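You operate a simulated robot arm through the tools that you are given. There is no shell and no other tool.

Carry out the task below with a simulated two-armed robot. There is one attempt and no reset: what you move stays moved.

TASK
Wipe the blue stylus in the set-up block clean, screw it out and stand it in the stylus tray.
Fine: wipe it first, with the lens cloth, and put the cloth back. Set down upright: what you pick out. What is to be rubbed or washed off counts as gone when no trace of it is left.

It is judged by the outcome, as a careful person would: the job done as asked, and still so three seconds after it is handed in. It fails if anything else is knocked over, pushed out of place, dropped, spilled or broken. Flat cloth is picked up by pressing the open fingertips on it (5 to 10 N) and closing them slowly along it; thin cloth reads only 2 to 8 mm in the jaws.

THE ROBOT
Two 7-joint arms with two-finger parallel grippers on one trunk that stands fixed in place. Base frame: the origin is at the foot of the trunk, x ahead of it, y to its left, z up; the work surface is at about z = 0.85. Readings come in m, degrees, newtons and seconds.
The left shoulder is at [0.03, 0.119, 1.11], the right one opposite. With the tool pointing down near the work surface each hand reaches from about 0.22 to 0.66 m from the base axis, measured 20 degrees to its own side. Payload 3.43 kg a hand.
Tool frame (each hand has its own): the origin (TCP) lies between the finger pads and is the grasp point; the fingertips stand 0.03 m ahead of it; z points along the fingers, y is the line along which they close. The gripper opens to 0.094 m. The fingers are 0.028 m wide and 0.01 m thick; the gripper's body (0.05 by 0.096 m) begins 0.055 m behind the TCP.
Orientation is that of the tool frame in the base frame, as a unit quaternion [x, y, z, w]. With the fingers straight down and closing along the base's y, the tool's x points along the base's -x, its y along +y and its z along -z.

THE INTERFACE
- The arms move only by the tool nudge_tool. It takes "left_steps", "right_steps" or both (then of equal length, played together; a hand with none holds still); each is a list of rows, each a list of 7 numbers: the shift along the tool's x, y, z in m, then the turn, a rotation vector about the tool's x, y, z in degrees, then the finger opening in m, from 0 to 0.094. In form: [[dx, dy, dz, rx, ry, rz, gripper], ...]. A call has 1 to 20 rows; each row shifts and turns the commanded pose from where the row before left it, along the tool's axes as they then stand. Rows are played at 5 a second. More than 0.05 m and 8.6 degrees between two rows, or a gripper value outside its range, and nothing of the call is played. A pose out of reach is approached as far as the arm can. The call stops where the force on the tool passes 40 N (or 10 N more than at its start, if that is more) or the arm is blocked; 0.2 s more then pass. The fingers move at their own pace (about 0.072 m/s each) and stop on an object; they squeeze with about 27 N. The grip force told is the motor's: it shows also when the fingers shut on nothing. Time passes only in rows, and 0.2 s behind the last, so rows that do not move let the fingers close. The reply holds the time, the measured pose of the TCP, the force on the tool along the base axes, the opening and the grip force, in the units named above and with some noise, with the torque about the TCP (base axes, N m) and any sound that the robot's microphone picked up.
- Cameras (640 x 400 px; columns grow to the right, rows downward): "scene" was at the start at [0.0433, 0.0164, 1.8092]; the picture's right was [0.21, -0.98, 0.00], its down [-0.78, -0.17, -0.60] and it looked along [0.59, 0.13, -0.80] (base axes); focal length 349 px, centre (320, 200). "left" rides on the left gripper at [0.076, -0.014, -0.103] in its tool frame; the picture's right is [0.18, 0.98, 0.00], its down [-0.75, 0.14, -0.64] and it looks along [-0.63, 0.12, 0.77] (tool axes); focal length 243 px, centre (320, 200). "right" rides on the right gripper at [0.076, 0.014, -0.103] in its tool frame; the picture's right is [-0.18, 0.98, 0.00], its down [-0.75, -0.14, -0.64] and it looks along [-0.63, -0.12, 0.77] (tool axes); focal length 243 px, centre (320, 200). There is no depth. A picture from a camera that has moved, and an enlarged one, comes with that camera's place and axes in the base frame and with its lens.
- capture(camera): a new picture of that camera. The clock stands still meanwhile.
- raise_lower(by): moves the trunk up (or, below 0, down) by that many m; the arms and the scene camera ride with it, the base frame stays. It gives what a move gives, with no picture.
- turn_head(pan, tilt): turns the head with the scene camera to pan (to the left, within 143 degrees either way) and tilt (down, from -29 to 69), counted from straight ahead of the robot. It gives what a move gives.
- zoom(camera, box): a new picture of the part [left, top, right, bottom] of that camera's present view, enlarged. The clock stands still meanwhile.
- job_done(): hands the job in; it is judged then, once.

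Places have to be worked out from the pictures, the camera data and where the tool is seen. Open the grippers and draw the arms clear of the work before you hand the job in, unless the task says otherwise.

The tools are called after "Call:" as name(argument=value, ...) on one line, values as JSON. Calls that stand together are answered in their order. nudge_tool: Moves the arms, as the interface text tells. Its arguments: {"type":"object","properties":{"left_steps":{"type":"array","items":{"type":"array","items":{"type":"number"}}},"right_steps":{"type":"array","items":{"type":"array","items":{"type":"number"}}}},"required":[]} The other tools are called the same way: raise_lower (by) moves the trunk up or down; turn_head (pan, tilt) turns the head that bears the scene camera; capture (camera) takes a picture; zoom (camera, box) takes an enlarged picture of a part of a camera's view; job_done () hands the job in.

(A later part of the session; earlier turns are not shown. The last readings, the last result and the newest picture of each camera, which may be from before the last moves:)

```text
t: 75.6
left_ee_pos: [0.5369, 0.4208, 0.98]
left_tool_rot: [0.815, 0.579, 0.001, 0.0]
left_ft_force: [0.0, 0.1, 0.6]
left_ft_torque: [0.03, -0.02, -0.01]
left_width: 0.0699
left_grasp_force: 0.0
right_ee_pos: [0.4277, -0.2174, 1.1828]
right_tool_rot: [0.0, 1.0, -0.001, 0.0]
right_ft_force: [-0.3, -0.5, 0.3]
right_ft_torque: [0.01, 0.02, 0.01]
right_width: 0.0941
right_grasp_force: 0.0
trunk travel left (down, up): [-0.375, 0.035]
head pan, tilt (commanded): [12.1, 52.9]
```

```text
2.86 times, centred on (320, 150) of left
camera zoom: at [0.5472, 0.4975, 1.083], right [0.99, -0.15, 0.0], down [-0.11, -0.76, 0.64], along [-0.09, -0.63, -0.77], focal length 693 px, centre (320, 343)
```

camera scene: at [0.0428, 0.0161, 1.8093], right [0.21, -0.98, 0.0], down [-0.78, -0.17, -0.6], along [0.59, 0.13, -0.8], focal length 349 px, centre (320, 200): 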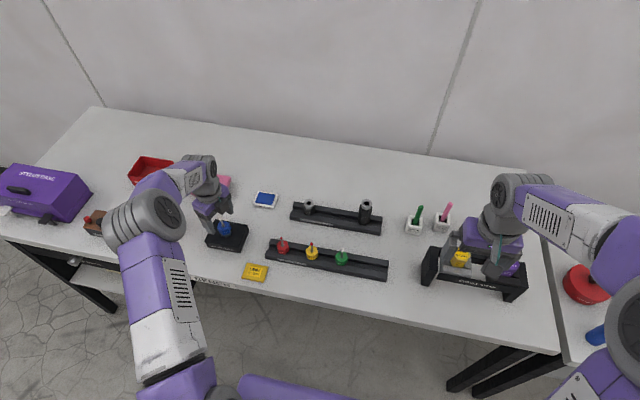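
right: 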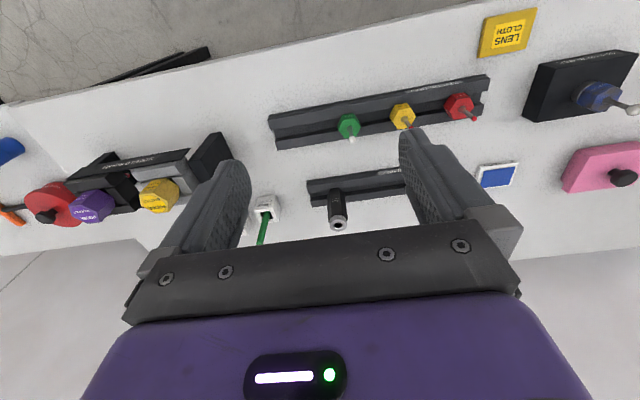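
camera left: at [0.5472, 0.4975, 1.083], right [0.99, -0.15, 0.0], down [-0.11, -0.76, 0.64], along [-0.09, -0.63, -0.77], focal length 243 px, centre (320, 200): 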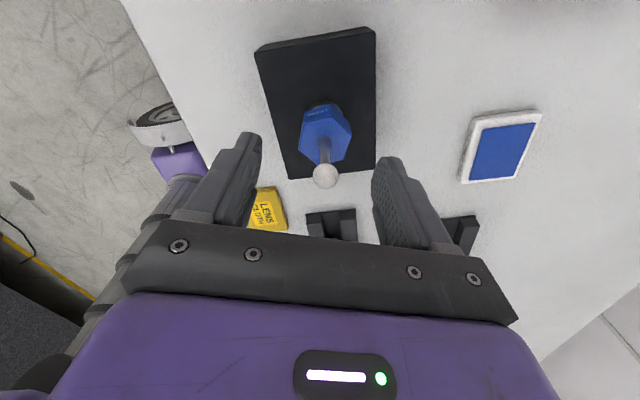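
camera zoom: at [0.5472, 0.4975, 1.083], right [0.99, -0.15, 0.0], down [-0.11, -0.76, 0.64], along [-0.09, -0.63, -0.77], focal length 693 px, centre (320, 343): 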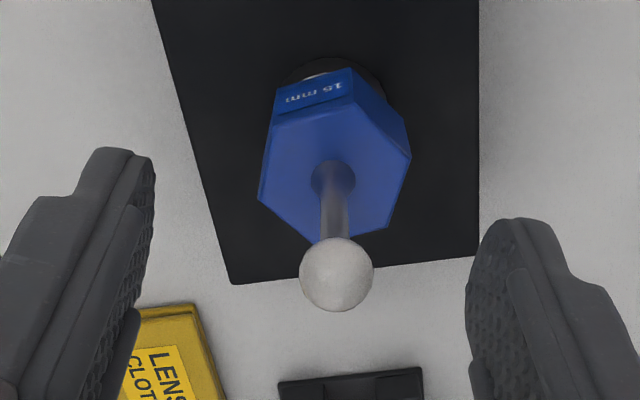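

The flats sit at about 113° in yaw terms and the axis at about (0.5395, 0.422). I correct the yaw by 3.5°, shift 1.5 mm and descend to grip height.

Call:
nudge_tool(left_steps=[[0.0014, 0.0007, 0, 0, 0, 3.5, 0.07], [0, 0, 0.02, 0, 0, 0, 0.07], [0, 0, 0.02, 0, 0, 0, 0.07], [0, 0, 0.009, 0, 0, 0, 0.07], [0, 0, 0, 0, 0, 0, 0.07]])

Call:
capture(camera="left")

```text
t: 76.8
left_ee_pos: [0.5404, 0.4207, 0.9328]
left_tool_rot: [0.831, 0.556, 0.0, 0.0]
left_ft_force: [0.0, 0.1, -0.7]
left_ft_torque: [0.02, 0.0, 0.01]
left_width: 0.07
left_grasp_force: 0.1
right_ee_pos: [0.4281, -0.2174, 1.1836]
right_tool_rot: [0.0, 1.0, 0.001, 0.001]
right_ft_force: [0.0, -0.1, 0.0]
right_ft_torque: [0.01, -0.01, 0.02]
right_width: 0.0942
right_grasp_force: 0.1
trunk travel left (down, up): [-0.375, 0.035]
head pan, tilt (commanded): [12.1, 52.9]
```

```text
taken
camera left: at [0.5547, 0.4972, 1.0355], right [0.98, -0.21, 0.0], down [-0.16, -0.75, 0.64], along [-0.13, -0.63, -0.77], focal length 243 px, centre (320, 200)
```

left: 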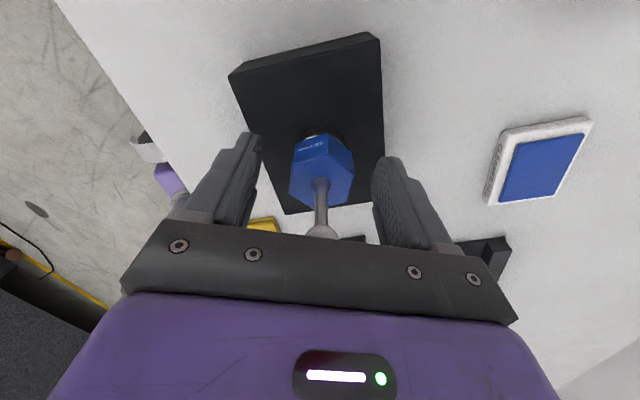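

The head stands between the fingers. I close on the flats gently.

Call:
nudge_tool(left_steps=[[0, 0, 0, 0, 0, 0, 0.055], [0, 0, 0, 0, 0, 0, 0.045], [0, 0, 0, 0, 0, 0, 0.039], [0, 0, 0, 0, 0, 0, 0.036], [0, 0, 0, 0, 0, 0, 0.033], [0, 0, 0, 0, 0, 0, 0.028], [0, 0, 0, 0, 0, 0, 0.02], [0, 0, 0, 0, 0, 0, 0.02]])

Call:
zoom(camera="left", box=[230, 80, 410, 220])

```text
t: 78.6
left_ee_pos: [0.5406, 0.4194, 0.9322]
left_tool_rot: [0.832, 0.555, 0.001, 0.0]
left_ft_force: [3.5, -2.3, 6.2]
left_ft_torque: [-0.07, 0.04, 0.05]
left_width: 0.0336
left_grasp_force: 26.8
right_ee_pos: [0.4284, -0.2182, 1.1839]
right_tool_rot: [0.001, 1.0, 0.0, 0.0]
right_ft_force: [0.2, 0.7, -0.6]
right_ft_torque: [-0.04, 0.01, 0.0]
right_width: 0.0938
right_grasp_force: 0.1
trunk travel left (down, up): [-0.375, 0.035]
head pan, tilt (commanded): [12.1, 52.9]
```

```text
2.86 times, centred on (320, 150) of left
camera zoom: at [0.555, 0.4963, 1.0363], right [0.98, -0.21, 0.0], down [-0.16, -0.75, 0.64], along [-0.13, -0.63, -0.77], focal length 693 px, centre (320, 343)
```

zoom: 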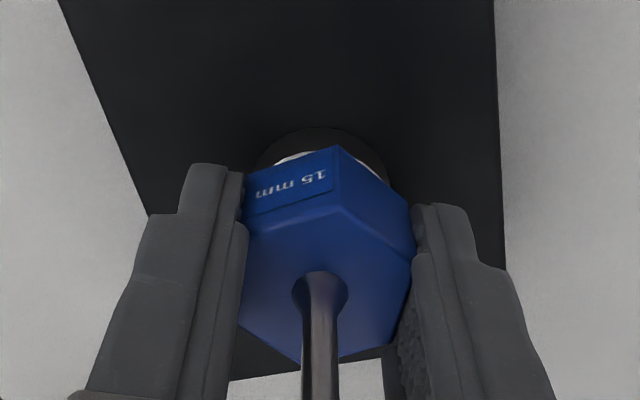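

Gripped on the flats at 33.6 mm. I relax the small offset (about 0.5 mm) and start turning anticlockwise by 15° to see the torque.

Call:
nudge_tool(left_steps=[[0, 0.0005, -0.0005, 0, 0, 0, 0.02], [0, 0, 0, 0, 0, -5, 0.02], [0, 0, 0, 0, 0, -5, 0.02], [0, 0, 0, 0, 0, -5, 0.02]])

Call:
zoom(camera="left", box=[230, 80, 410, 220])

```text
t: 79.6
left_ee_pos: [0.5399, 0.4184, 0.9325]
left_tool_rot: [0.752, 0.659, 0.0, -0.001]
left_ft_force: [4.7, -4.0, 9.0]
left_ft_torque: [-0.18, -0.07, 0.0]
left_width: 0.0335
left_grasp_force: 27.4
right_ee_pos: [0.4286, -0.2181, 1.1841]
right_tool_rot: [0.001, 1.0, 0.0, 0.0]
right_ft_force: [0.1, -0.2, 0.6]
right_ft_torque: [0.0, 0.02, 0.0]
right_width: 0.0938
right_grasp_force: 0.1
trunk travel left (down, up): [-0.375, 0.035]
head pan, tilt (commanded): [12.1, 52.9]
```

```text
2.86 times, centred on (320, 150) of left
camera zoom: at [0.5347, 0.4978, 1.0363], right [1.0, 0.05, 0.0], down [0.04, -0.77, 0.64], along [0.04, -0.64, -0.77], focal length 693 px, centre (320, 343)
```

zoom: 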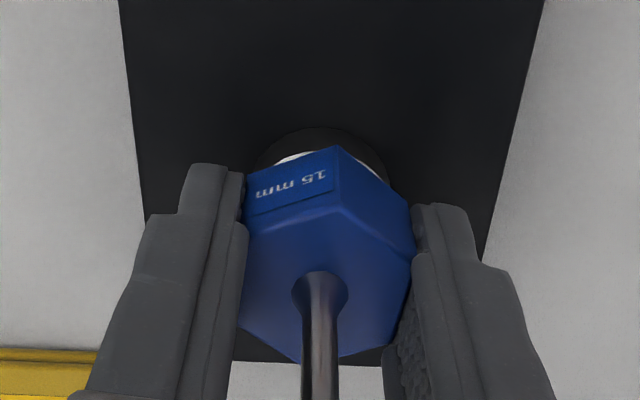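

It turns freely with the hand, torque about zero, but there's a 9 N upward push, so the thread lifts the stylus. I shift slightly to centre, raise about 1 mm and go on turning 30°.

Call:
nudge_tool(left_steps=[[-0.001, 0.001, -0.001, 0, 0, 0, 0.02], [0, 0, -0.0001, 0, 0, -6, 0.02], [0, 0, -0.0001, 0, 0, -6, 0.02], [0, 0, -0.0001, 0, 0, -6, 0.02], [0, 0, -0.0001, 0, 0, -6, 0.02], [0, 0, -0.0001, 0, 0, -6, 0.02]])

```text
t: 81.0
left_ee_pos: [0.5405, 0.4204, 0.9335]
left_tool_rot: [0.555, 0.832, 0.0, 0.0]
left_ft_force: [-0.4, 1.0, 4.6]
left_ft_torque: [0.03, 0.06, 0.0]
left_width: 0.0336
left_grasp_force: 26.6
right_ee_pos: [0.4288, -0.2171, 1.1832]
right_tool_rot: [0.0, 1.0, 0.0, 0.0]
right_ft_force: [0.2, 0.6, -0.1]
right_ft_torque: [-0.02, 0.03, 0.03]
right_width: 0.094
right_grasp_force: 0.1
trunk travel left (down, up): [-0.375, 0.035]
head pan, tilt (commanded): [12.1, 52.9]
```

Forces are small now. I continue 70° without lifting to measure how fast the thread raises it.

Call:
nudge_tool(left_steps=[[0, 0, 0, 0, 0, -7, 0.02], [0, 0, 0, 0, 0, -7, 0.02], [0, 0, 0, 0, 0, -7, 0.02], [0, 0, 0, 0, 0, -7, 0.02], [0, 0, 0, 0, 0, -7, 0.02], [0, 0, 0, 0, 0, -7, 0.02], [0, 0, 0, 0, 0, -7, 0.02], [0, 0, 0, 0, 0, -7, 0.02], [0, 0, 0, 0, 0, -7, 0.02], [0, 0, 0, 0, 0, -7, 0.02]])

Call:
zoom(camera="left", box=[230, 80, 410, 220])

```text
t: 83.2
left_ee_pos: [0.541, 0.4189, 0.9336]
left_tool_rot: [-0.022, 1.0, -0.002, -0.001]
left_ft_force: [-4.0, -0.5, -2.7]
left_ft_torque: [0.07, 0.1, -0.01]
left_width: 0.0338
left_grasp_force: 27.1
right_ee_pos: [0.4285, -0.2185, 1.1826]
right_tool_rot: [0.0, 1.0, 0.001, -0.001]
right_ft_force: [-0.2, -0.3, -0.2]
right_ft_torque: [0.02, 0.0, 0.01]
right_width: 0.0939
right_grasp_force: 0.0
trunk travel left (down, up): [-0.375, 0.035]
head pan, tilt (commanded): [12.1, 52.9]
```

```text
2.86 times, centred on (320, 150) of left
camera zoom: at [0.4635, 0.4027, 1.0364], right [-0.23, 0.97, 0.0], down [0.75, 0.18, 0.64], along [0.62, 0.15, -0.77], focal length 693 px, centre (320, 343)
```

zoom: 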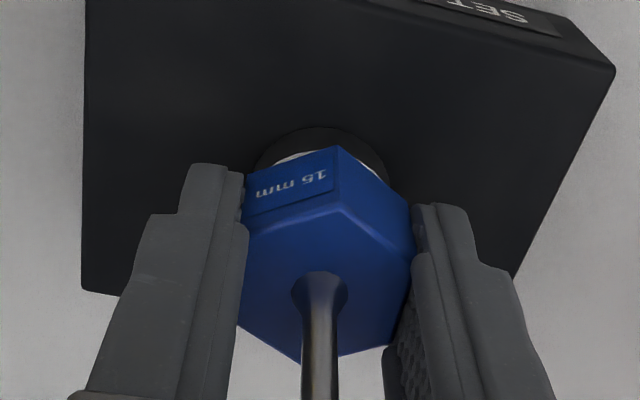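

The force went to -3 N, so I had over-lifted; no lifting needed for now. I shift 0.8 mm and turn another 65°, to yaw about -67°.

Call:
nudge_tool(left_steps=[[0.0008, 0, 0, 0, 0, -6.5, 0.02], [0, 0, 0, 0, 0, -6.5, 0.02], [0, 0, 0, 0, 0, -6.5, 0.02], [0, 0, 0, 0, 0, -6.5, 0.02], [0, 0, 0, 0, 0, -6.5, 0.02], [0, 0, 0, 0, 0, -6.5, 0.02], [0, 0, 0, 0, 0, -6.5, 0.02], [0, 0, 0, 0, 0, -6.5, 0.02], [0, 0, 0, 0, 0, -6.5, 0.02], [0, 0, 0, 0, 0, -6.5, 0.02]])

Call:
zoom(camera="left", box=[230, 80, 410, 220])

Call:
zoom(camera="scene", box=[190, 195, 270, 260])

```text
t: 85.4
left_ee_pos: [0.5398, 0.4194, 0.9323]
left_tool_rot: [-0.556, 0.831, 0.0, 0.0]
left_ft_force: [-2.0, -3.7, -7.8]
left_ft_torque: [-0.15, -0.02, 0.01]
left_width: 0.0336
left_grasp_force: 27.0
right_ee_pos: [0.4293, -0.2183, 1.183]
right_tool_rot: [0.0, 1.0, 0.001, 0.0]
right_ft_force: [0.1, 0.0, -0.3]
right_ft_torque: [0.04, -0.01, 0.0]
right_width: 0.0942
right_grasp_force: 0.1
trunk travel left (down, up): [-0.375, 0.035]
head pan, tilt (commanded): [12.1, 52.9]
```

```text
2.86 times, centred on (320, 150) of left
camera zoom: at [0.5231, 0.3443, 1.0364], right [-0.98, 0.21, 0.0], down [0.16, 0.75, 0.64], along [0.13, 0.63, -0.77], focal length 693 px, centre (320, 343)
```

zoom: 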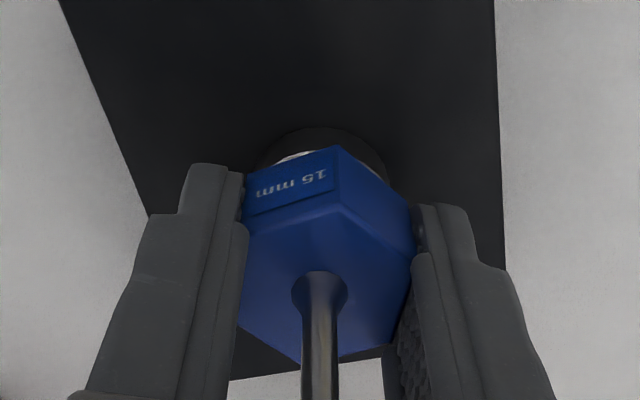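

```text
6.15 times, centred on (230, 228) of scene
camera zoom: at [0.0441, 0.0164, 1.8092], right [0.21, -0.98, 0.0], down [-0.78, -0.17, -0.6], along [0.59, 0.13, -0.8], focal length 2148 px, centre (874, 31)
```

zoom: 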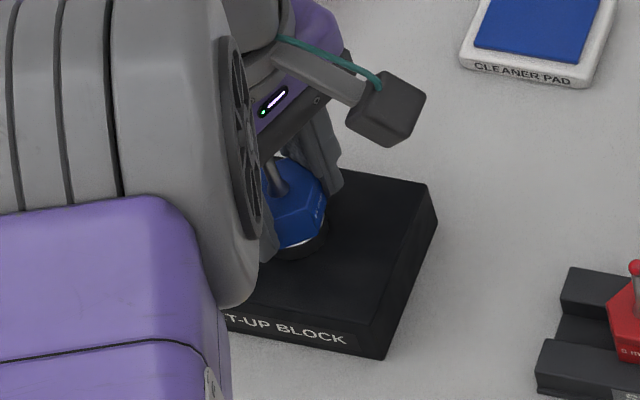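

The push keeps falling to -7.8 N with the height held, which would mean the stylus is being drawn down rather than rising. I look closely at the gap between hex and boss before going on.

Call:
zoom(camera="left", box=[290, 110, 360, 160])

Call:
zoom(camera="scene", box=[220, 210, 250, 240])

```text
8.00 times, centred on (325, 135) of left
camera zoom: at [0.5231, 0.3443, 1.0364], right [-0.98, 0.21, 0.0], down [0.16, 0.75, 0.64], along [0.13, 0.63, -0.77], focal length 1941 px, centre (280, 720)
```

zoom: 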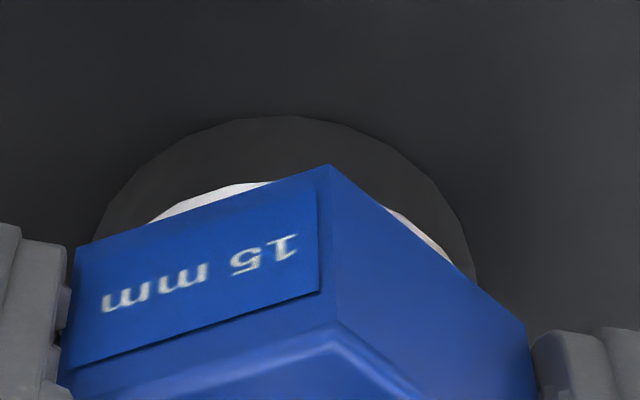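

```text
13.33 times, centred on (235, 225) of scene
camera zoom: at [0.0441, 0.0164, 1.8092], right [0.21, -0.98, 0.0], down [-0.78, -0.17, -0.6], along [0.59, 0.13, -0.8], focal length 4655 px, centre (1453, -133)
```

zoom: 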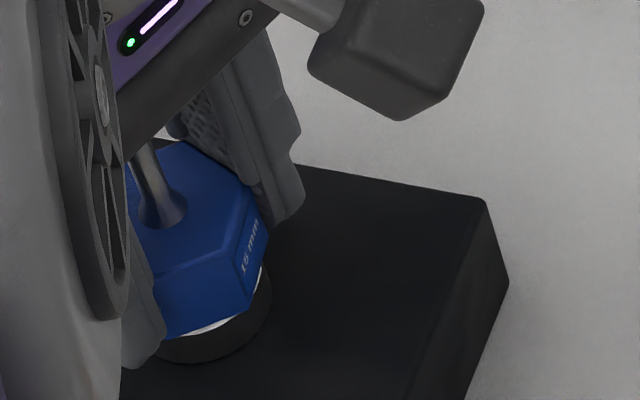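

I release the stylus and raise the hand, to check from the same scene view whether it rose or sank.

Call:
nudge_tool(left_steps=[[0, 0, 0, 0, 0, 0, 0.05], [0, 0, 0, 0, 0, 0, 0.07], [0, 0, -0.03, 0, 0, 0, 0.07], [0, 0, -0.04, 0, 0, 0, 0.07], [0, 0, -0.03, 0, 0, 0, 0.07], [0, 0, 0, 0, 0, 0, 0.07]])

Call:
capture(camera="left")

Call:
zoom(camera="scene", box=[225, 210, 255, 245])

```text
t: 86.8
left_ee_pos: [0.5426, 0.4208, 1.0344]
left_tool_rot: [-0.555, 0.832, 0.0, 0.0]
left_ft_force: [-0.3, 0.1, 0.3]
left_ft_torque: [-0.01, 0.03, 0.04]
left_width: 0.0701
left_grasp_force: 0.1
right_ee_pos: [0.429, -0.2185, 1.1837]
right_tool_rot: [0.001, 1.0, 0.0, 0.0]
right_ft_force: [0.1, -0.5, 0.1]
right_ft_torque: [0.0, -0.02, 0.01]
right_width: 0.094
right_grasp_force: 0.1
trunk travel left (down, up): [-0.375, 0.035]
head pan, tilt (commanded): [12.1, 52.9]
```

```text
taken
camera left: at [0.5253, 0.3447, 1.1373], right [-0.98, 0.21, 0.0], down [0.16, 0.75, 0.64], along [0.13, 0.63, -0.77], focal length 243 px, centre (320, 200)
```

left: 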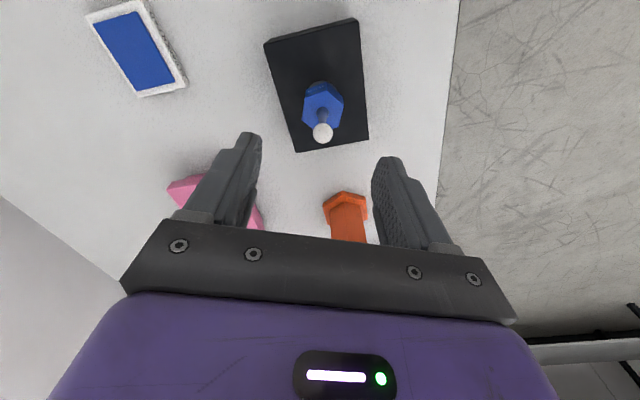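

```text
11.43 times, centred on (240, 228) of scene
camera zoom: at [0.0437, 0.0166, 1.8092], right [0.21, -0.98, 0.0], down [-0.78, -0.17, -0.6], along [0.59, 0.13, -0.8], focal length 3990 px, centre (1234, -114)
```

zoom: 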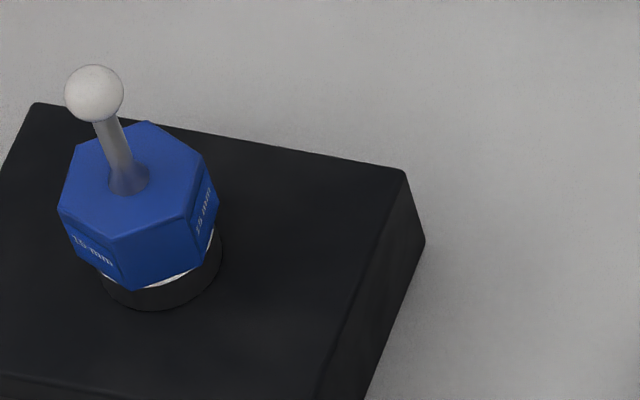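

The ball sits at the same or slightly higher place (≤0.5 mm), so it isn't sinking; it rises slowly and the force came from my over-lift. I test how much further the wrist turns negative, in the air, for longer strokes.

Call:
nudge_tool(left_steps=[[0, 0, 0, 0, 0, -8, 0.07], [0, 0, 0, 0, 0, -8, 0.07], [0, 0, 0, 0, 0, -8, 0.07], [0, 0, 0, 0, 0, -8, 0.07], [0, 0, 0, 0, 0, -8, 0.07], [0, 0, 0, 0, 0, -8, 0.07], [0, 0, 0, 0, 0, -8, 0.07], [0, 0, 0, 0, 0, -8, 0.07], [0, 0, 0, 0, 0, 0, 0.07]])

```text
t: 88.8
left_ee_pos: [0.5388, 0.4194, 1.0344]
left_tool_rot: [0.912, -0.41, 0.0, 0.0]
left_ft_force: [0.4, -0.3, 0.2]
left_ft_torque: [0.0, -0.02, 0.0]
left_width: 0.07
left_grasp_force: 0.1
right_ee_pos: [0.428, -0.2168, 1.1844]
right_tool_rot: [0.0, 1.0, 0.0, 0.0]
right_ft_force: [-0.5, 0.0, 1.1]
right_ft_torque: [0.01, 0.02, 0.0]
right_width: 0.094
right_grasp_force: 0.0
trunk travel left (down, up): [-0.375, 0.035]
head pan, tilt (commanded): [12.1, 52.9]
```

The wrist reaches -131°, so a stroke from +112.5° to -127.5° (240°) is possible. I wind back in the air to +112.5°.

Call:
nudge_tool(left_steps=[[0, 0, 0, 0, 0, 8.4, 0.07], [0, 0, 0, 0, 0, 8.4, 0.07], [0, 0, 0, 0, 0, 8.4, 0.07], [0, 0, 0, 0, 0, 8.4, 0.07], [0, 0, 0, 0, 0, 8.4, 0.07], [0, 0, 0, 0, 0, 8.4, 0.07], [0, 0, 0, 0, 0, 8.4, 0.07], [0, 0, 0, 0, 0, 8.4, 0.07], [0, 0, 0, 0, 0, 8.4, 0.07], [0, 0, 0, 0, 0, 8.4, 0.07], [0, 0, 0, 0, 0, 8.4, 0.07], [0, 0, 0, 0, 0, 8.4, 0.07], [0, 0, 0, 0, 0, 8.4, 0.07], [0, 0, 0, 0, 0, 8.4, 0.07], [0, 0, 0, 0, 0, 8.4, 0.07], [0, 0, 0, 0, 0, 8.4, 0.07], [0, 0, 0, 0, 0, 8.4, 0.07], [0, 0, 0, 0, 0, 8.4, 0.07], [0, 0, 0, 0, 0, 8.4, 0.07], [0, 0, 0, 0, 0, 8.4, 0.07]])

Call:
nudge_tool(left_steps=[[0, 0, 0, 0, 0, 8.4, 0.07], [0, 0, 0, 0, 0, 8.4, 0.07], [0, 0, 0, 0, 0, 8.4, 0.07], [0, 0, 0, 0, 0, 8.4, 0.07], [0, 0, 0, 0, 0, 8.4, 0.07], [0, 0, 0, 0, 0, 8.5, 0.07], [0, 0, 0, 0, 0, 8.5, 0.07], [0, 0, 0, 0, 0, 8.5, 0.07], [0, 0, 0, 0, 0, 8.5, 0.07], [0, 0, 0.03, 0, 0, 0, 0.07], [0, 0, 0.03, 0, 0, 0, 0.07], [0, 0, 0, 0, 0, 0, 0.07]])

Call:
zoom(camera="left", box=[230, 80, 410, 220])

```text
t: 93.0
left_ee_pos: [0.5401, 0.4206, 1.0345]
left_tool_rot: [0.315, 0.949, 0.0, 0.0]
left_ft_force: [0.5, -0.1, 0.6]
left_ft_torque: [-0.02, 0.0, 0.04]
left_width: 0.0698
left_grasp_force: 0.0
right_ee_pos: [0.4275, -0.2173, 1.1835]
right_tool_rot: [0.0, 1.0, 0.001, 0.001]
right_ft_force: [0.1, 0.1, 0.4]
right_ft_torque: [-0.02, -0.01, 0.0]
right_width: 0.0937
right_grasp_force: 0.1
trunk travel left (down, up): [-0.375, 0.035]
head pan, tilt (commanded): [12.1, 52.9]
```

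```text
t: 95.6
left_ee_pos: [0.5394, 0.4206, 0.9744]
left_tool_rot: [0.832, 0.555, 0.0, 0.0]
left_ft_force: [0.8, 0.2, 0.4]
left_ft_torque: [0.0, 0.01, -0.01]
left_width: 0.0698
left_grasp_force: 0.0
right_ee_pos: [0.4284, -0.2178, 1.1835]
right_tool_rot: [0.0, 1.0, 0.001, -0.001]
right_ft_force: [-0.1, 0.3, 0.0]
right_ft_torque: [-0.01, 0.02, 0.0]
right_width: 0.0941
right_grasp_force: 0.0
trunk travel left (down, up): [-0.375, 0.035]
head pan, tilt (commanded): [12.1, 52.9]
```

```text
2.86 times, centred on (320, 150) of left
camera zoom: at [0.5544, 0.4963, 1.0771], right [0.98, -0.21, 0.0], down [-0.16, -0.75, 0.64], along [-0.13, -0.63, -0.77], focal length 693 px, centre (320, 343)
```

zoom: 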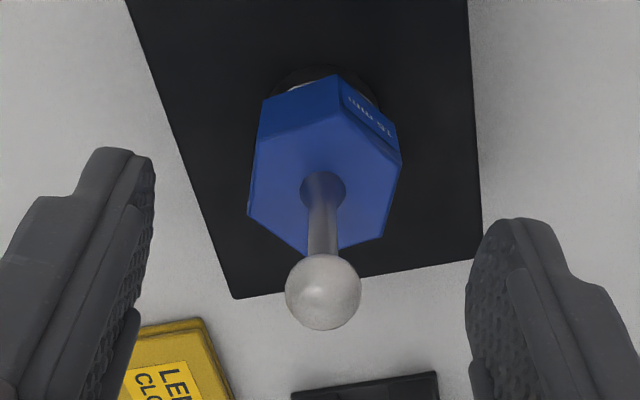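

Alignment is right: flats face the fingers. I descend, close on the head, then turn 240° anticlockwise.

Call:
nudge_tool(left_steps=[[0, 0, 0.03, 0, 0, 0, 0.07], [0, 0, 0.01, 0, 0, 0, 0.06], [0, 0, 0, 0, 0, 0, 0.045], [0, 0, 0, 0, 0, 0, 0.039], [0, 0, 0, 0, 0, 0, 0.036], [0, 0, 0, 0, 0, 0, 0.033], [0, 0, 0, 0, 0, 0, 0.025], [0, 0, 0, 0, 0, 0, 0.02], [0, 0, 0, 0, 0, 0, 0.02]])

Call:
zoom(camera="left", box=[230, 80, 410, 220])

```text
t: 97.6
left_ee_pos: [0.5392, 0.4206, 0.934]
left_tool_rot: [0.831, 0.556, 0.0, -0.001]
left_ft_force: [-0.2, -1.0, 0.0]
left_ft_torque: [0.04, 0.02, -0.01]
left_width: 0.0333
left_grasp_force: 27.1
right_ee_pos: [0.4289, -0.217, 1.1826]
right_tool_rot: [0.0, 1.0, -0.001, -0.001]
right_ft_force: [0.2, 0.3, 0.3]
right_ft_torque: [0.01, -0.04, 0.03]
right_width: 0.0942
right_grasp_force: 0.0
trunk travel left (down, up): [-0.375, 0.035]
head pan, tilt (commanded): [12.1, 52.9]
```

```text
2.86 times, centred on (320, 150) of left
camera zoom: at [0.5554, 0.4968, 1.0373], right [0.98, -0.21, 0.0], down [-0.16, -0.75, 0.64], along [-0.13, -0.63, -0.77], focal length 693 px, centre (320, 343)
```

zoom: 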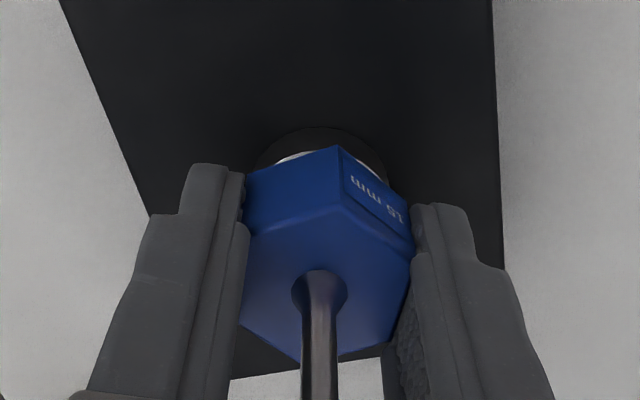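

Gripped with almost no residual force. I turn 120° anticlockwise, watching the vertical force.

Call:
nudge_tool(left_steps=[[0, 0, 0, 0, 0, -8, 0.02], [0, 0, 0, 0, 0, -8, 0.02], [0, 0, 0, 0, 0, -8, 0.02], [0, 0, 0, 0, 0, -8, 0.02], [0, 0, 0, 0, 0, -8, 0.02], [0, 0, 0, 0, 0, -8, 0.02], [0, 0, 0, 0, 0, -8, 0.02], [0, 0, 0, 0, 0, -8, 0.02], [0, 0, 0, 0, 0, -8, 0.02], [0, 0, 0, 0, 0, -8, 0.02], [0, 0, 0, 0, 0, -8, 0.02], [0, 0, 0, 0, 0, -8, 0.02], [0, 0, 0, 0, 0, -8, 0.02], [0, 0, 0, 0, 0, -8, 0.02], [0, 0, 0, 0, 0, -8, 0.02]])

Call:
nudge_tool(left_steps=[[0, 0, 0, 0, 0, -8, 0.02], [0, 0, 0, 0, 0, -8, 0.02], [0, 0, 0, 0, 0, -8, 0.02], [0, 0, 0, 0, 0, -8, 0.02], [0, 0, 0, 0, 0, -8, 0.02], [0, 0, 0, 0, 0, -8, 0.02], [0, 0, 0, 0, 0, -8, 0.02], [0, 0, 0, 0, 0, -8, 0.02], [0, 0, 0, 0, 0, -8, 0.02], [0, 0, 0, 0, 0, -8, 0.02], [0, 0, 0, 0, 0, -8, 0.02], [0, 0, 0, 0, 0, -8, 0.02], [0, 0, 0, 0, 0, -8, 0.02], [0, 0, 0, 0, 0, -8, 0.02], [0, 0, 0, 0, 0, -8, 0.02]])

Call:
zoom(camera="left", box=[230, 80, 410, 220])

```text
t: 100.8
left_ee_pos: [0.5401, 0.4208, 0.9337]
left_tool_rot: [-0.066, 0.998, 0.0, 0.001]
left_ft_force: [-0.7, -0.2, 0.2]
left_ft_torque: [0.01, -0.03, 0.01]
left_width: 0.0333
left_grasp_force: 26.9
right_ee_pos: [0.429, -0.2178, 1.1841]
right_tool_rot: [0.0, 1.0, 0.0, 0.0]
right_ft_force: [-0.9, -0.3, -0.4]
right_ft_torque: [-0.02, 0.01, 0.02]
right_width: 0.0943
right_grasp_force: 0.1
trunk travel left (down, up): [-0.375, 0.035]
head pan, tilt (commanded): [12.1, 52.9]
```

```text
t: 104.0
left_ee_pos: [0.5397, 0.4201, 0.9343]
left_tool_rot: [0.897, -0.441, 0.0, 0.0]
left_ft_force: [0.2, 1.1, -0.2]
left_ft_torque: [-0.01, 0.01, -0.01]
left_width: 0.0334
left_grasp_force: 27.2
right_ee_pos: [0.4277, -0.2178, 1.1839]
right_tool_rot: [0.001, 1.0, 0.0, 0.0]
right_ft_force: [-0.9, 0.1, 0.5]
right_ft_torque: [-0.01, 0.04, 0.02]
right_width: 0.094
right_grasp_force: 0.1
trunk travel left (down, up): [-0.375, 0.035]
head pan, tilt (commanded): [12.1, 52.9]
```

```text
2.86 times, centred on (320, 150) of left
camera zoom: at [0.5966, 0.3688, 1.0372], right [-0.67, -0.75, 0.0], down [-0.57, 0.51, 0.64], along [-0.48, 0.43, -0.77], focal length 693 px, centre (320, 343)
```

zoom: 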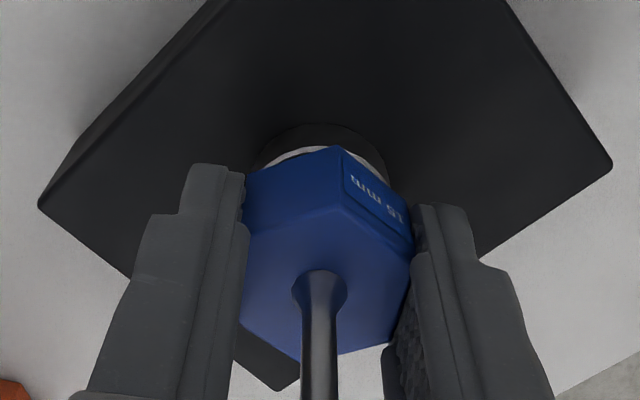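

No force at all during the last 240°. I test with a 2 mm lift whether it is already free or still held by the thread.

Call:
nudge_tool(left_steps=[[0, 0, -0.001, 0, 0, 0, 0.02], [0, 0, -0.001, 0, 0, 0, 0.02], [0, 0, 0, 0, 0, 0, 0.02]])

Call:
zoom(camera="left", box=[230, 80, 410, 220])

```text
t: 104.8
left_ee_pos: [0.5408, 0.4202, 0.9367]
left_tool_rot: [0.897, -0.442, 0.0, 0.0]
left_ft_force: [-0.2, -0.6, -0.3]
left_ft_torque: [0.01, 0.0, 0.03]
left_width: 0.0333
left_grasp_force: 26.5
right_ee_pos: [0.4277, -0.2177, 1.1848]
right_tool_rot: [0.0, 1.0, 0.0, 0.0]
right_ft_force: [-0.4, -0.5, -0.5]
right_ft_torque: [0.0, -0.01, -0.01]
right_width: 0.094
right_grasp_force: 0.1
trunk travel left (down, up): [-0.375, 0.035]
head pan, tilt (commanded): [12.1, 52.9]
```

```text
2.86 times, centred on (320, 150) of left
camera zoom: at [0.5963, 0.3685, 1.0393], right [-0.67, -0.74, 0.0], down [-0.57, 0.51, 0.64], along [-0.48, 0.43, -0.77], focal length 693 px, centre (320, 343)
```

zoom: 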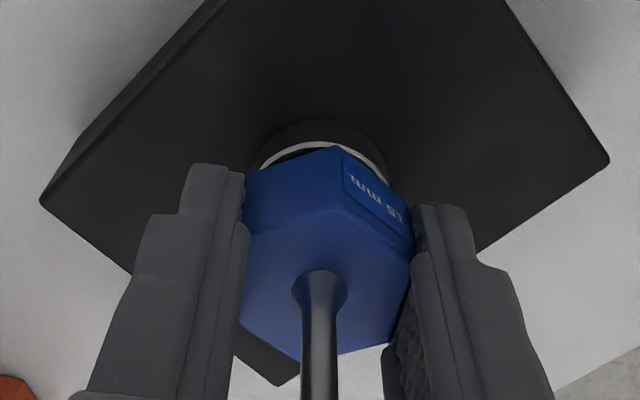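

It is free: it rose 2 mm without force and the gap opened over the silver ring. I lift it straight up, gently at first.

Call:
nudge_tool(left_steps=[[0, 0, -0.003, 0, 0, 0, 0.02], [0, 0, -0.005, 0, 0, 0, 0.02], [0, 0, -0.01, 0, 0, 0, 0.02], [0, 0, -0.01, 0, 0, 0, 0.02], [0, 0, -0.02, 0, 0, 0, 0.02], [0, 0, -0.03, 0, 0, 0, 0.02], [0, 0, -0.03, 0, 0, 0, 0.02], [0, 0, 0, 0, 0, 0, 0.02]])

Call:
capture(camera="left")

Call:
zoom(camera="scene", box=[180, 170, 280, 260])

```text
t: 106.6
left_ee_pos: [0.5397, 0.4203, 1.0431]
left_tool_rot: [0.897, -0.442, 0.001, 0.001]
left_ft_force: [0.5, -0.5, -1.2]
left_ft_torque: [-0.03, -0.01, -0.03]
left_width: 0.0332
left_grasp_force: 27.0
right_ee_pos: [0.4282, -0.2167, 1.1846]
right_tool_rot: [0.0, 1.0, 0.0, 0.0]
right_ft_force: [0.3, 0.1, -1.0]
right_ft_torque: [-0.01, -0.01, 0.0]
right_width: 0.0939
right_grasp_force: 0.1
trunk travel left (down, up): [-0.375, 0.035]
head pan, tilt (commanded): [12.1, 52.9]
```

```text
taken
camera left: at [0.5958, 0.3701, 1.1469], right [-0.67, -0.74, 0.0], down [-0.57, 0.51, 0.64], along [-0.48, 0.43, -0.77], focal length 243 px, centre (320, 200)
```

left: 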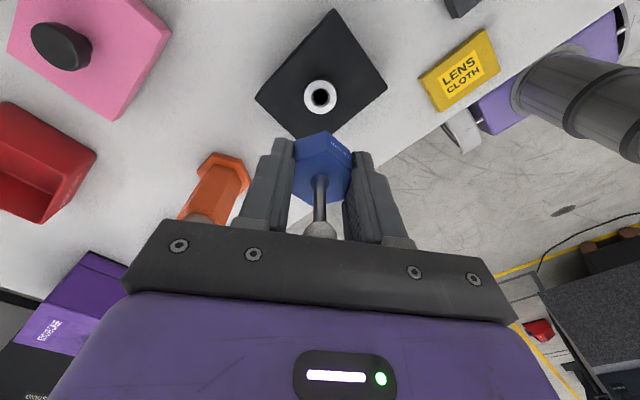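

```text
4.44 times, centred on (230, 215) of scene
camera zoom: at [0.0439, 0.0167, 1.8092], right [0.21, -0.98, 0.0], down [-0.78, -0.17, -0.6], along [0.59, 0.13, -0.8], focal length 1552 px, centre (720, 133)
```

zoom: 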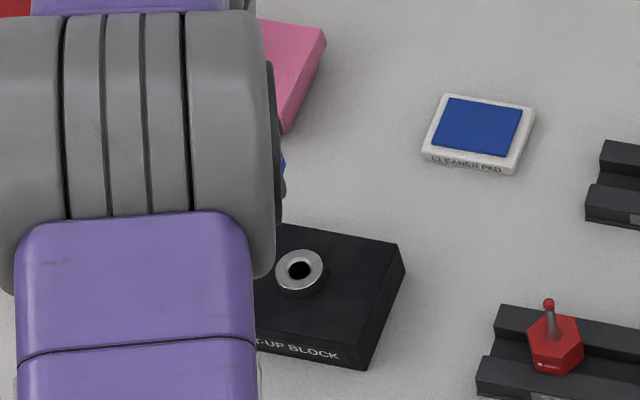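

The stylus is out and hangs upright in the grip; the block stands in place. I turn the hand back to yaw 0 up here and move the right arm further aside to clear the tray's free end.

Call:
nudge_tool(left_steps=[[0, 0, -0.02, 0, 0, 8.5, 0.02], [0, 0, 0, 0, 0, 8.5, 0.02], [0, 0, 0, 0, 0, 8.5, 0.02], [0, 0, 0, 0, 0, 8.5, 0.02], [0, 0, 0, 0, 0, 8.5, 0.02], [0, 0, 0, 0, 0, 8.5, 0.02], [0, 0, 0, 0, 0, 8.5, 0.02], [0, 0, 0, 0, 0, 8.5, 0.02], [0, 0, 0, 0, 0, 8.5, 0.02], [0, 0, 0, 0, 0, 8.5, 0.02], [0, 0, 0, 0, 0, 8.5, 0.02], [0, 0, 0, 0, 0, 8.5, 0.02], [0, 0, 0, 0, 0, 8.5, 0.02], [0, 0, 0, 0, 0, 8.5, 0.02], [0, 0, 0, 0, 0, 8.5, 0.02]], right_steps=[[0, -0.01, 0, 0, 0, 0, 0.094], [0, -0.01, 0, 0, 0, 0, 0.094], [0, -0.01, 0, 0, 0, 0, 0.094], [0, -0.01, 0, 0, 0, 0, 0.094], [0, -0.01, 0, 0, 0, 0, 0.094], [0, -0.01, 0, 0, 0, 0, 0.094], [0, -0.01, 0, 0, 0, 0, 0.094], [0, -0.01, 0, 0, 0, 0, 0.094], [0, -0.01, 0, 0, 0, 0, 0.094], [0, -0.01, 0, 0, 0, 0, 0.094], [0, -0.01, 0, 0, 0, 0, 0.094], [0, -0.01, 0, 0, 0, 0, 0.094], [0, 0, 0, 0, 0, 0, 0.094], [0, 0, 0, 0, 0, 0, 0.094], [0, 0, 0, 0, 0, 0, 0.094]])

Call:
capture(camera="scene")

Call:
capture(camera="left")

```text
t: 109.8
left_ee_pos: [0.5403, 0.421, 1.0636]
left_tool_rot: [0.001, 1.0, 0.0, -0.001]
left_ft_force: [0.1, -0.1, -0.6]
left_ft_torque: [-0.03, 0.03, 0.01]
left_width: 0.0335
left_grasp_force: 26.9
right_ee_pos: [0.4294, -0.336, 1.1839]
right_tool_rot: [0.0, 1.0, 0.0, 0.0]
right_ft_force: [-0.9, 0.8, 0.0]
right_ft_torque: [-0.01, 0.01, 0.03]
right_width: 0.0942
right_grasp_force: 0.0
trunk travel left (down, up): [-0.375, 0.035]
head pan, tilt (commanded): [12.1, 52.9]
```

```text
taken
camera scene: at [0.0434, 0.0166, 1.8092], right [0.21, -0.98, 0.0], down [-0.78, -0.17, -0.6], along [0.59, 0.13, -0.8], focal length 349 px, centre (320, 200)
```

scene: 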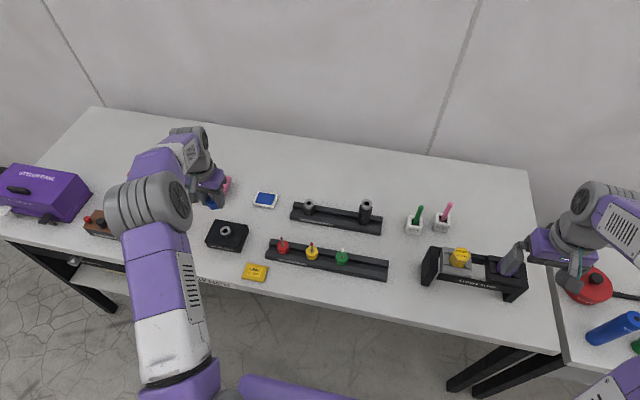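

```text
taken
camera left: at [0.4629, 0.4073, 1.1667], right [-0.18, 0.98, 0.0], down [0.75, 0.14, 0.64], along [0.63, 0.12, -0.77], focal length 243 px, centre (320, 200)
```

left: 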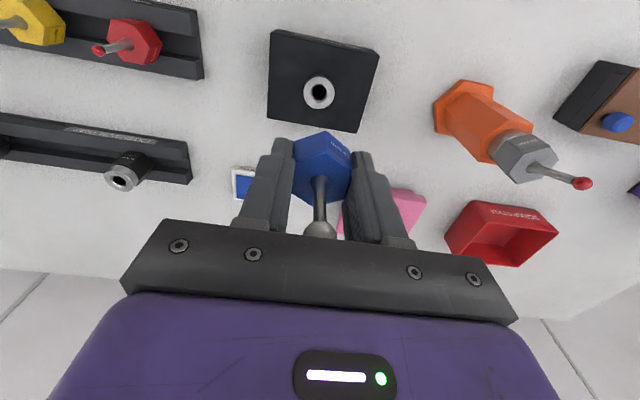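

Everything is as it should be. I carry the stylus at this height toward the free right end of the tray, halfway first.

Call:
nudge_tool(left_steps=[[0.0011, -0.03, 0, 0, 0, 0, 0.02], [0.0011, -0.03, 0, 0, 0, 0, 0.02], [0.0011, -0.03, 0, 0, 0, 0, 0.02], [0.0011, -0.03, 0, 0, 0, 0, 0.02], [0.0011, -0.03, 0, 0, 0, 0, 0.02], [0.0011, -0.03, 0, 0, 0, 0, 0.02], [0.0011, -0.03, 0, 0, 0, 0, 0.02], [0.0011, -0.03, 0, 0, 0, 0, 0.02], [0, 0, 0, 0, 0, 0, 0.02]])

Call:
capture(camera="scene")

Call:
zoom(camera="scene", box=[240, 190, 400, 290])

```text
t: 111.8
left_ee_pos: [0.5325, 0.18, 1.063]
left_tool_rot: [0.0, 1.0, 0.0, 0.0]
left_ft_force: [-0.6, -0.5, -0.9]
left_ft_torque: [0.0, 0.02, -0.02]
left_width: 0.0335
left_grasp_force: 26.9
right_ee_pos: [0.4283, -0.3361, 1.1857]
right_tool_rot: [0.0, 1.0, 0.0, 0.0]
right_ft_force: [0.6, 0.4, -0.3]
right_ft_torque: [0.01, 0.01, 0.02]
right_width: 0.0941
right_grasp_force: 0.1
trunk travel left (down, up): [-0.375, 0.035]
head pan, tilt (commanded): [12.1, 52.9]
```

```text
taken
camera scene: at [0.0434, 0.0173, 1.8092], right [0.21, -0.98, 0.0], down [-0.78, -0.17, -0.6], along [0.59, 0.13, -0.8], focal length 349 px, centre (320, 200)
```

scene: 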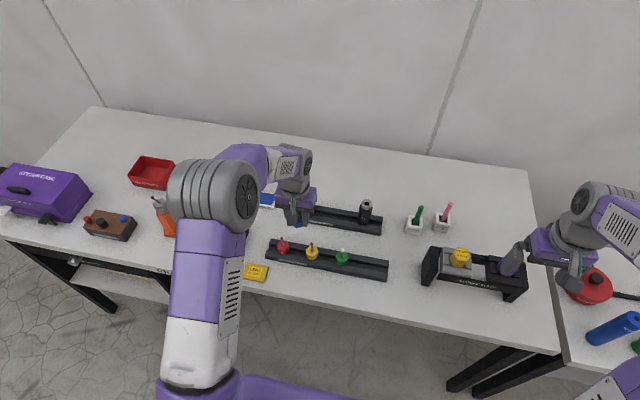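

```text
4.00 times, centred on (320, 240) of scene
camera zoom: at [0.0434, 0.0173, 1.8092], right [0.21, -0.98, 0.0], down [-0.78, -0.17, -0.6], along [0.59, 0.13, -0.8], focal length 1396 px, centre (320, 40)
```

zoom: 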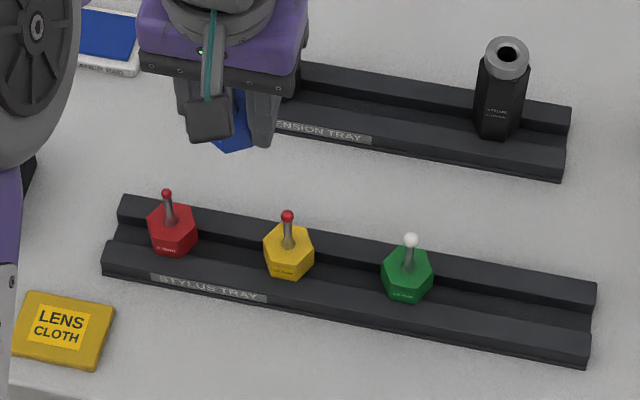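

The tray's free end is well clear. I continue to above the free place at about y = -0.03.

Call:
nudge_tool(left_steps=[[0.0007, -0.03, 0, 0, 0, 0, 0.02], [0.0007, -0.03, 0, 0, 0, 0, 0.02], [0.0006, -0.03, 0, 0, 0, 0, 0.02], [0.0006, -0.03, 0, 0, 0, 0, 0.02], [0.0006, -0.03, 0, 0, 0, 0, 0.02], [0.0006, -0.03, 0, 0, 0, 0, 0.02], [0.0006, -0.0308, 0, 0, 0, 0, 0.02], [0, 0, 0, 0, 0, 0, 0.02]])

Call:
capture(camera="left")

Call:
zoom(camera="scene", box=[270, 180, 430, 290])

Call:
capture(camera="right")

```text
t: 113.6
left_ee_pos: [0.5261, -0.0304, 1.0639]
left_tool_rot: [0.0, 1.0, 0.0, 0.0]
left_ft_force: [-0.3, -0.4, -0.5]
left_ft_torque: [0.01, -0.01, -0.01]
left_width: 0.0334
left_grasp_force: 26.4
right_ee_pos: [0.4298, -0.3355, 1.1856]
right_tool_rot: [0.0, 1.0, 0.0, 0.0]
right_ft_force: [0.1, 1.0, 0.5]
right_ft_torque: [0.0, 0.0, -0.01]
right_width: 0.0939
right_grasp_force: 0.2
trunk travel left (down, up): [-0.375, 0.035]
head pan, tilt (commanded): [12.1, 52.9]
```

```text
taken
camera left: at [0.4476, -0.0438, 1.1665], right [-0.18, 0.98, 0.0], down [0.75, 0.14, 0.64], along [0.63, 0.12, -0.77], focal length 243 px, centre (320, 200)
```

left: 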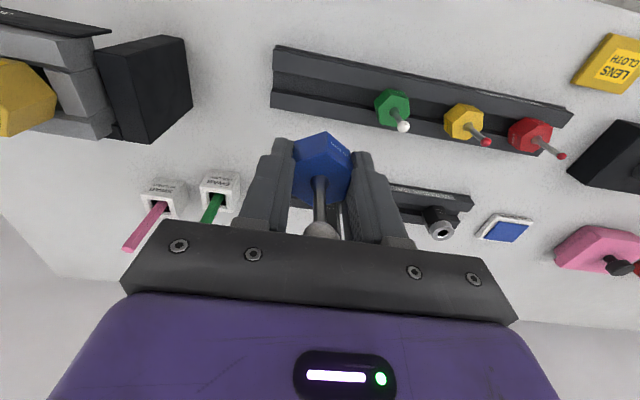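

```text
3.64 times, centred on (350, 235) of scene
camera zoom: at [0.0434, 0.0172, 1.8092], right [0.21, -0.98, 0.0], down [-0.78, -0.17, -0.6], along [0.59, 0.13, -0.8], focal length 1270 px, centre (211, 73)
```

zoom: 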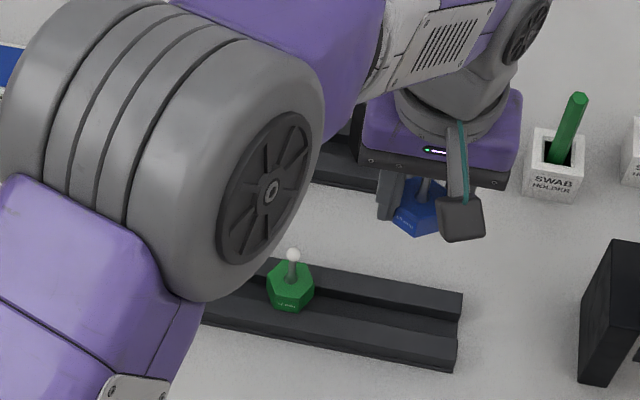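

```text
taken
camera right: at [0.3534, -0.3226, 1.2868], right [0.18, 0.98, 0.0], down [0.75, -0.14, 0.64], along [0.63, -0.12, -0.77], focal length 243 px, centre (320, 200)
```

right: 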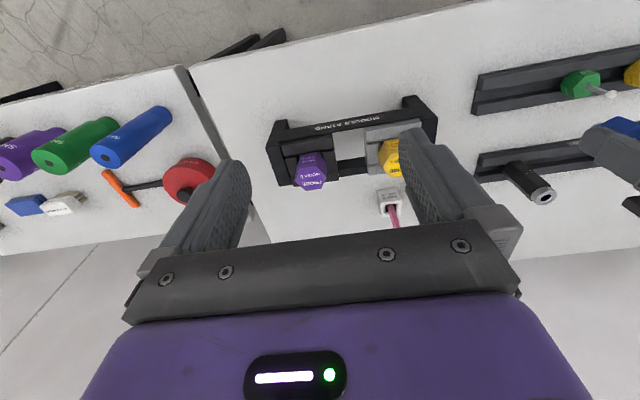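

I zoom the hand's view of the tray to fix the groove's centre line.

Call:
zoom(camera="left", box=[260, 35, 420, 145])

Call:
zoom(camera="right", box=[460, 30, 640, 220])

```text
3.64 times, centred on (340, 90) of left
camera zoom: at [0.4476, -0.0438, 1.1665], right [-0.18, 0.98, 0.0], down [0.75, 0.14, 0.64], along [0.63, 0.12, -0.77], focal length 882 px, centre (247, 600)
```

zoom: 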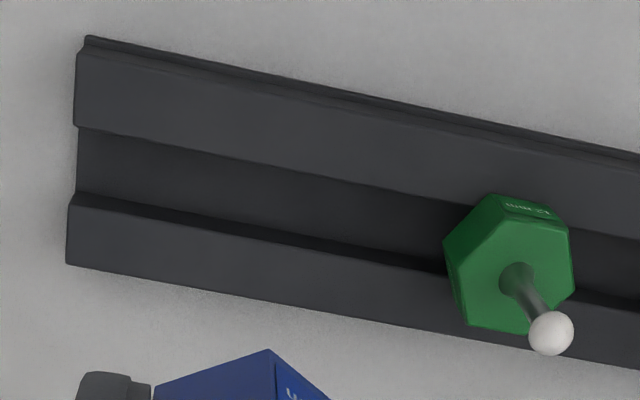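

```text
2.11 times, centred on (550, 125) of right
camera zoom: at [0.3534, -0.3226, 1.2868], right [0.18, 0.98, 0.0], down [0.75, -0.14, 0.64], along [0.63, -0.12, -0.77], focal length 511 px, centre (-164, 358)
```

zoom: 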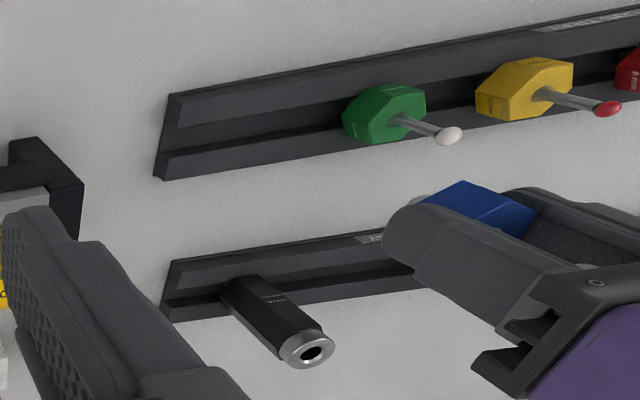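

The groove centre is at x ≈ 0.527 (rails' tops at z ≈ 0.874), the green stylus at y ≈ 0.056, and the hex's underside is about 28 mm ahead of the TCP. I shift slightly and lower the stylus over the groove.

Call:
nudge_tool(left_steps=[[-0.0006, -0.003, 0, 0, 0, 0, 0.02], [0, 0, 0.04, 0, 0, 0, 0.02], [0, 0, 0.04, 0, 0, 0, 0.02], [0, 0, 0.04, 0, 0, 0, 0.02], [0, 0, 0.02, 0, 0, 0, 0.02], [0, 0, 0, 0, 0, 0, 0.02]])

Call:
capture(camera="left")

Call:
zoom(camera="scene", box=[320, 200, 420, 290])

Call:
zoom(camera="right", box=[440, 30, 640, 180])

```text
t: 115.0
left_ee_pos: [0.5274, -0.0333, 0.9226]
left_tool_rot: [0.0, 1.0, 0.0, 0.0]
left_ft_force: [1.1, 0.4, -1.3]
left_ft_torque: [0.0, 0.0, -0.01]
left_width: 0.0333
left_grasp_force: 26.8
right_ee_pos: [0.4285, -0.3365, 1.1846]
right_tool_rot: [0.0, 1.0, 0.0, -0.001]
right_ft_force: [-0.1, -0.1, -0.1]
right_ft_torque: [0.01, 0.01, 0.0]
right_width: 0.0942
right_grasp_force: 0.0
trunk travel left (down, up): [-0.375, 0.035]
head pan, tilt (commanded): [12.1, 52.9]
```

```text
taken
camera left: at [0.4497, -0.047, 1.0267], right [-0.18, 0.98, 0.0], down [0.75, 0.14, 0.64], along [0.63, 0.12, -0.77], focal length 243 px, centre (320, 200)
```

left: 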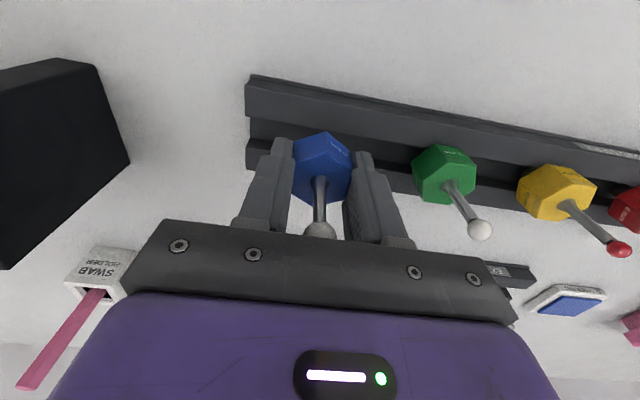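

```text
4.44 times, centred on (370, 245) of scene
camera zoom: at [0.0432, 0.0165, 1.8093], right [0.21, -0.98, 0.0], down [-0.78, -0.17, -0.6], along [0.59, 0.13, -0.8], focal length 1552 px, centre (98, 0)
```

zoom: 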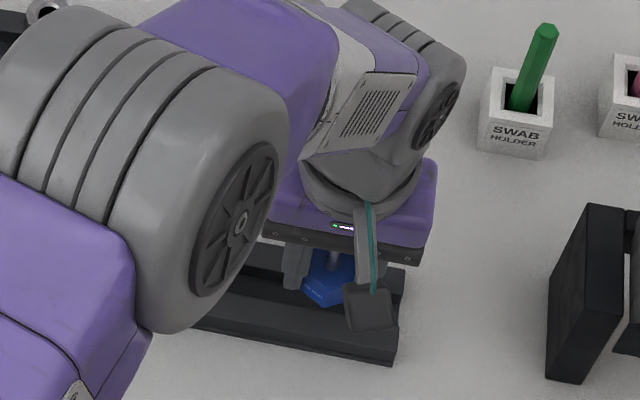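

```text
2.67 times, centred on (540, 105) of right
camera zoom: at [0.3533, -0.3232, 1.2868], right [0.18, 0.98, 0.0], down [0.75, -0.14, 0.64], along [0.63, -0.12, -0.77], focal length 647 px, centre (-267, 453)
```

zoom: 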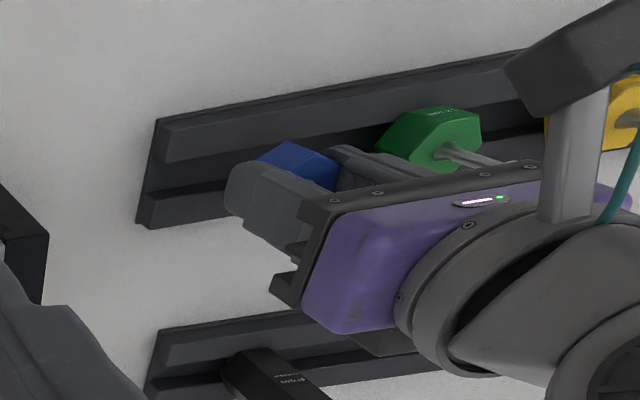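

All clear so far. I lower further in small steps and watch the force.

Call:
nudge_tool(left_steps=[[0, 0, 0.005, 0, 0, 0, 0.02], [0, 0, 0.005, 0, 0, 0, 0.02], [0, 0, 0.003, 0, 0, 0, 0.02], [0, 0, 0.001, 0, 0, 0, 0.02], [0, 0, 0, 0, 0, 0, 0.02]])

Call:
zoom(camera="left", box=[240, 70, 480, 220])

```text
t: 116.2
left_ee_pos: [0.526, -0.034, 0.9095]
left_tool_rot: [0.0, 1.0, 0.0, 0.001]
left_ft_force: [-0.8, 0.3, -1.0]
left_ft_torque: [0.01, -0.01, 0.0]
left_width: 0.0336
left_grasp_force: 26.9
right_ee_pos: [0.4296, -0.3365, 1.1839]
right_tool_rot: [0.0, 1.0, 0.0, 0.0]
right_ft_force: [0.6, -0.2, 0.2]
right_ft_torque: [0.02, -0.04, 0.01]
right_width: 0.0941
right_grasp_force: 0.0
trunk travel left (down, up): [-0.375, 0.035]
head pan, tilt (commanded): [12.1, 52.9]
```

```text
2.67 times, centred on (360, 145) of left
camera zoom: at [0.4495, -0.0474, 1.0131], right [-0.18, 0.98, 0.0], down [0.75, 0.14, 0.64], along [0.63, 0.12, -0.77], focal length 647 px, centre (213, 347)
```

zoom: 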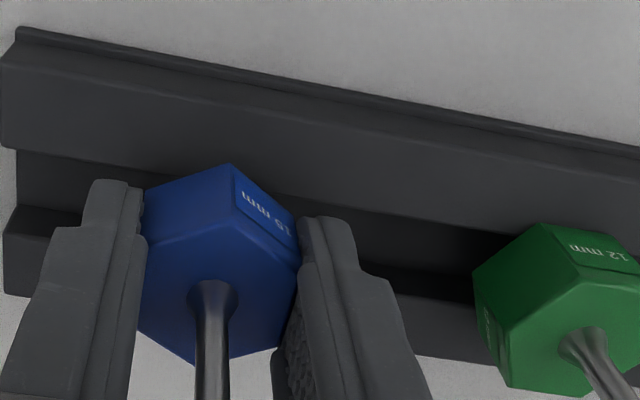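

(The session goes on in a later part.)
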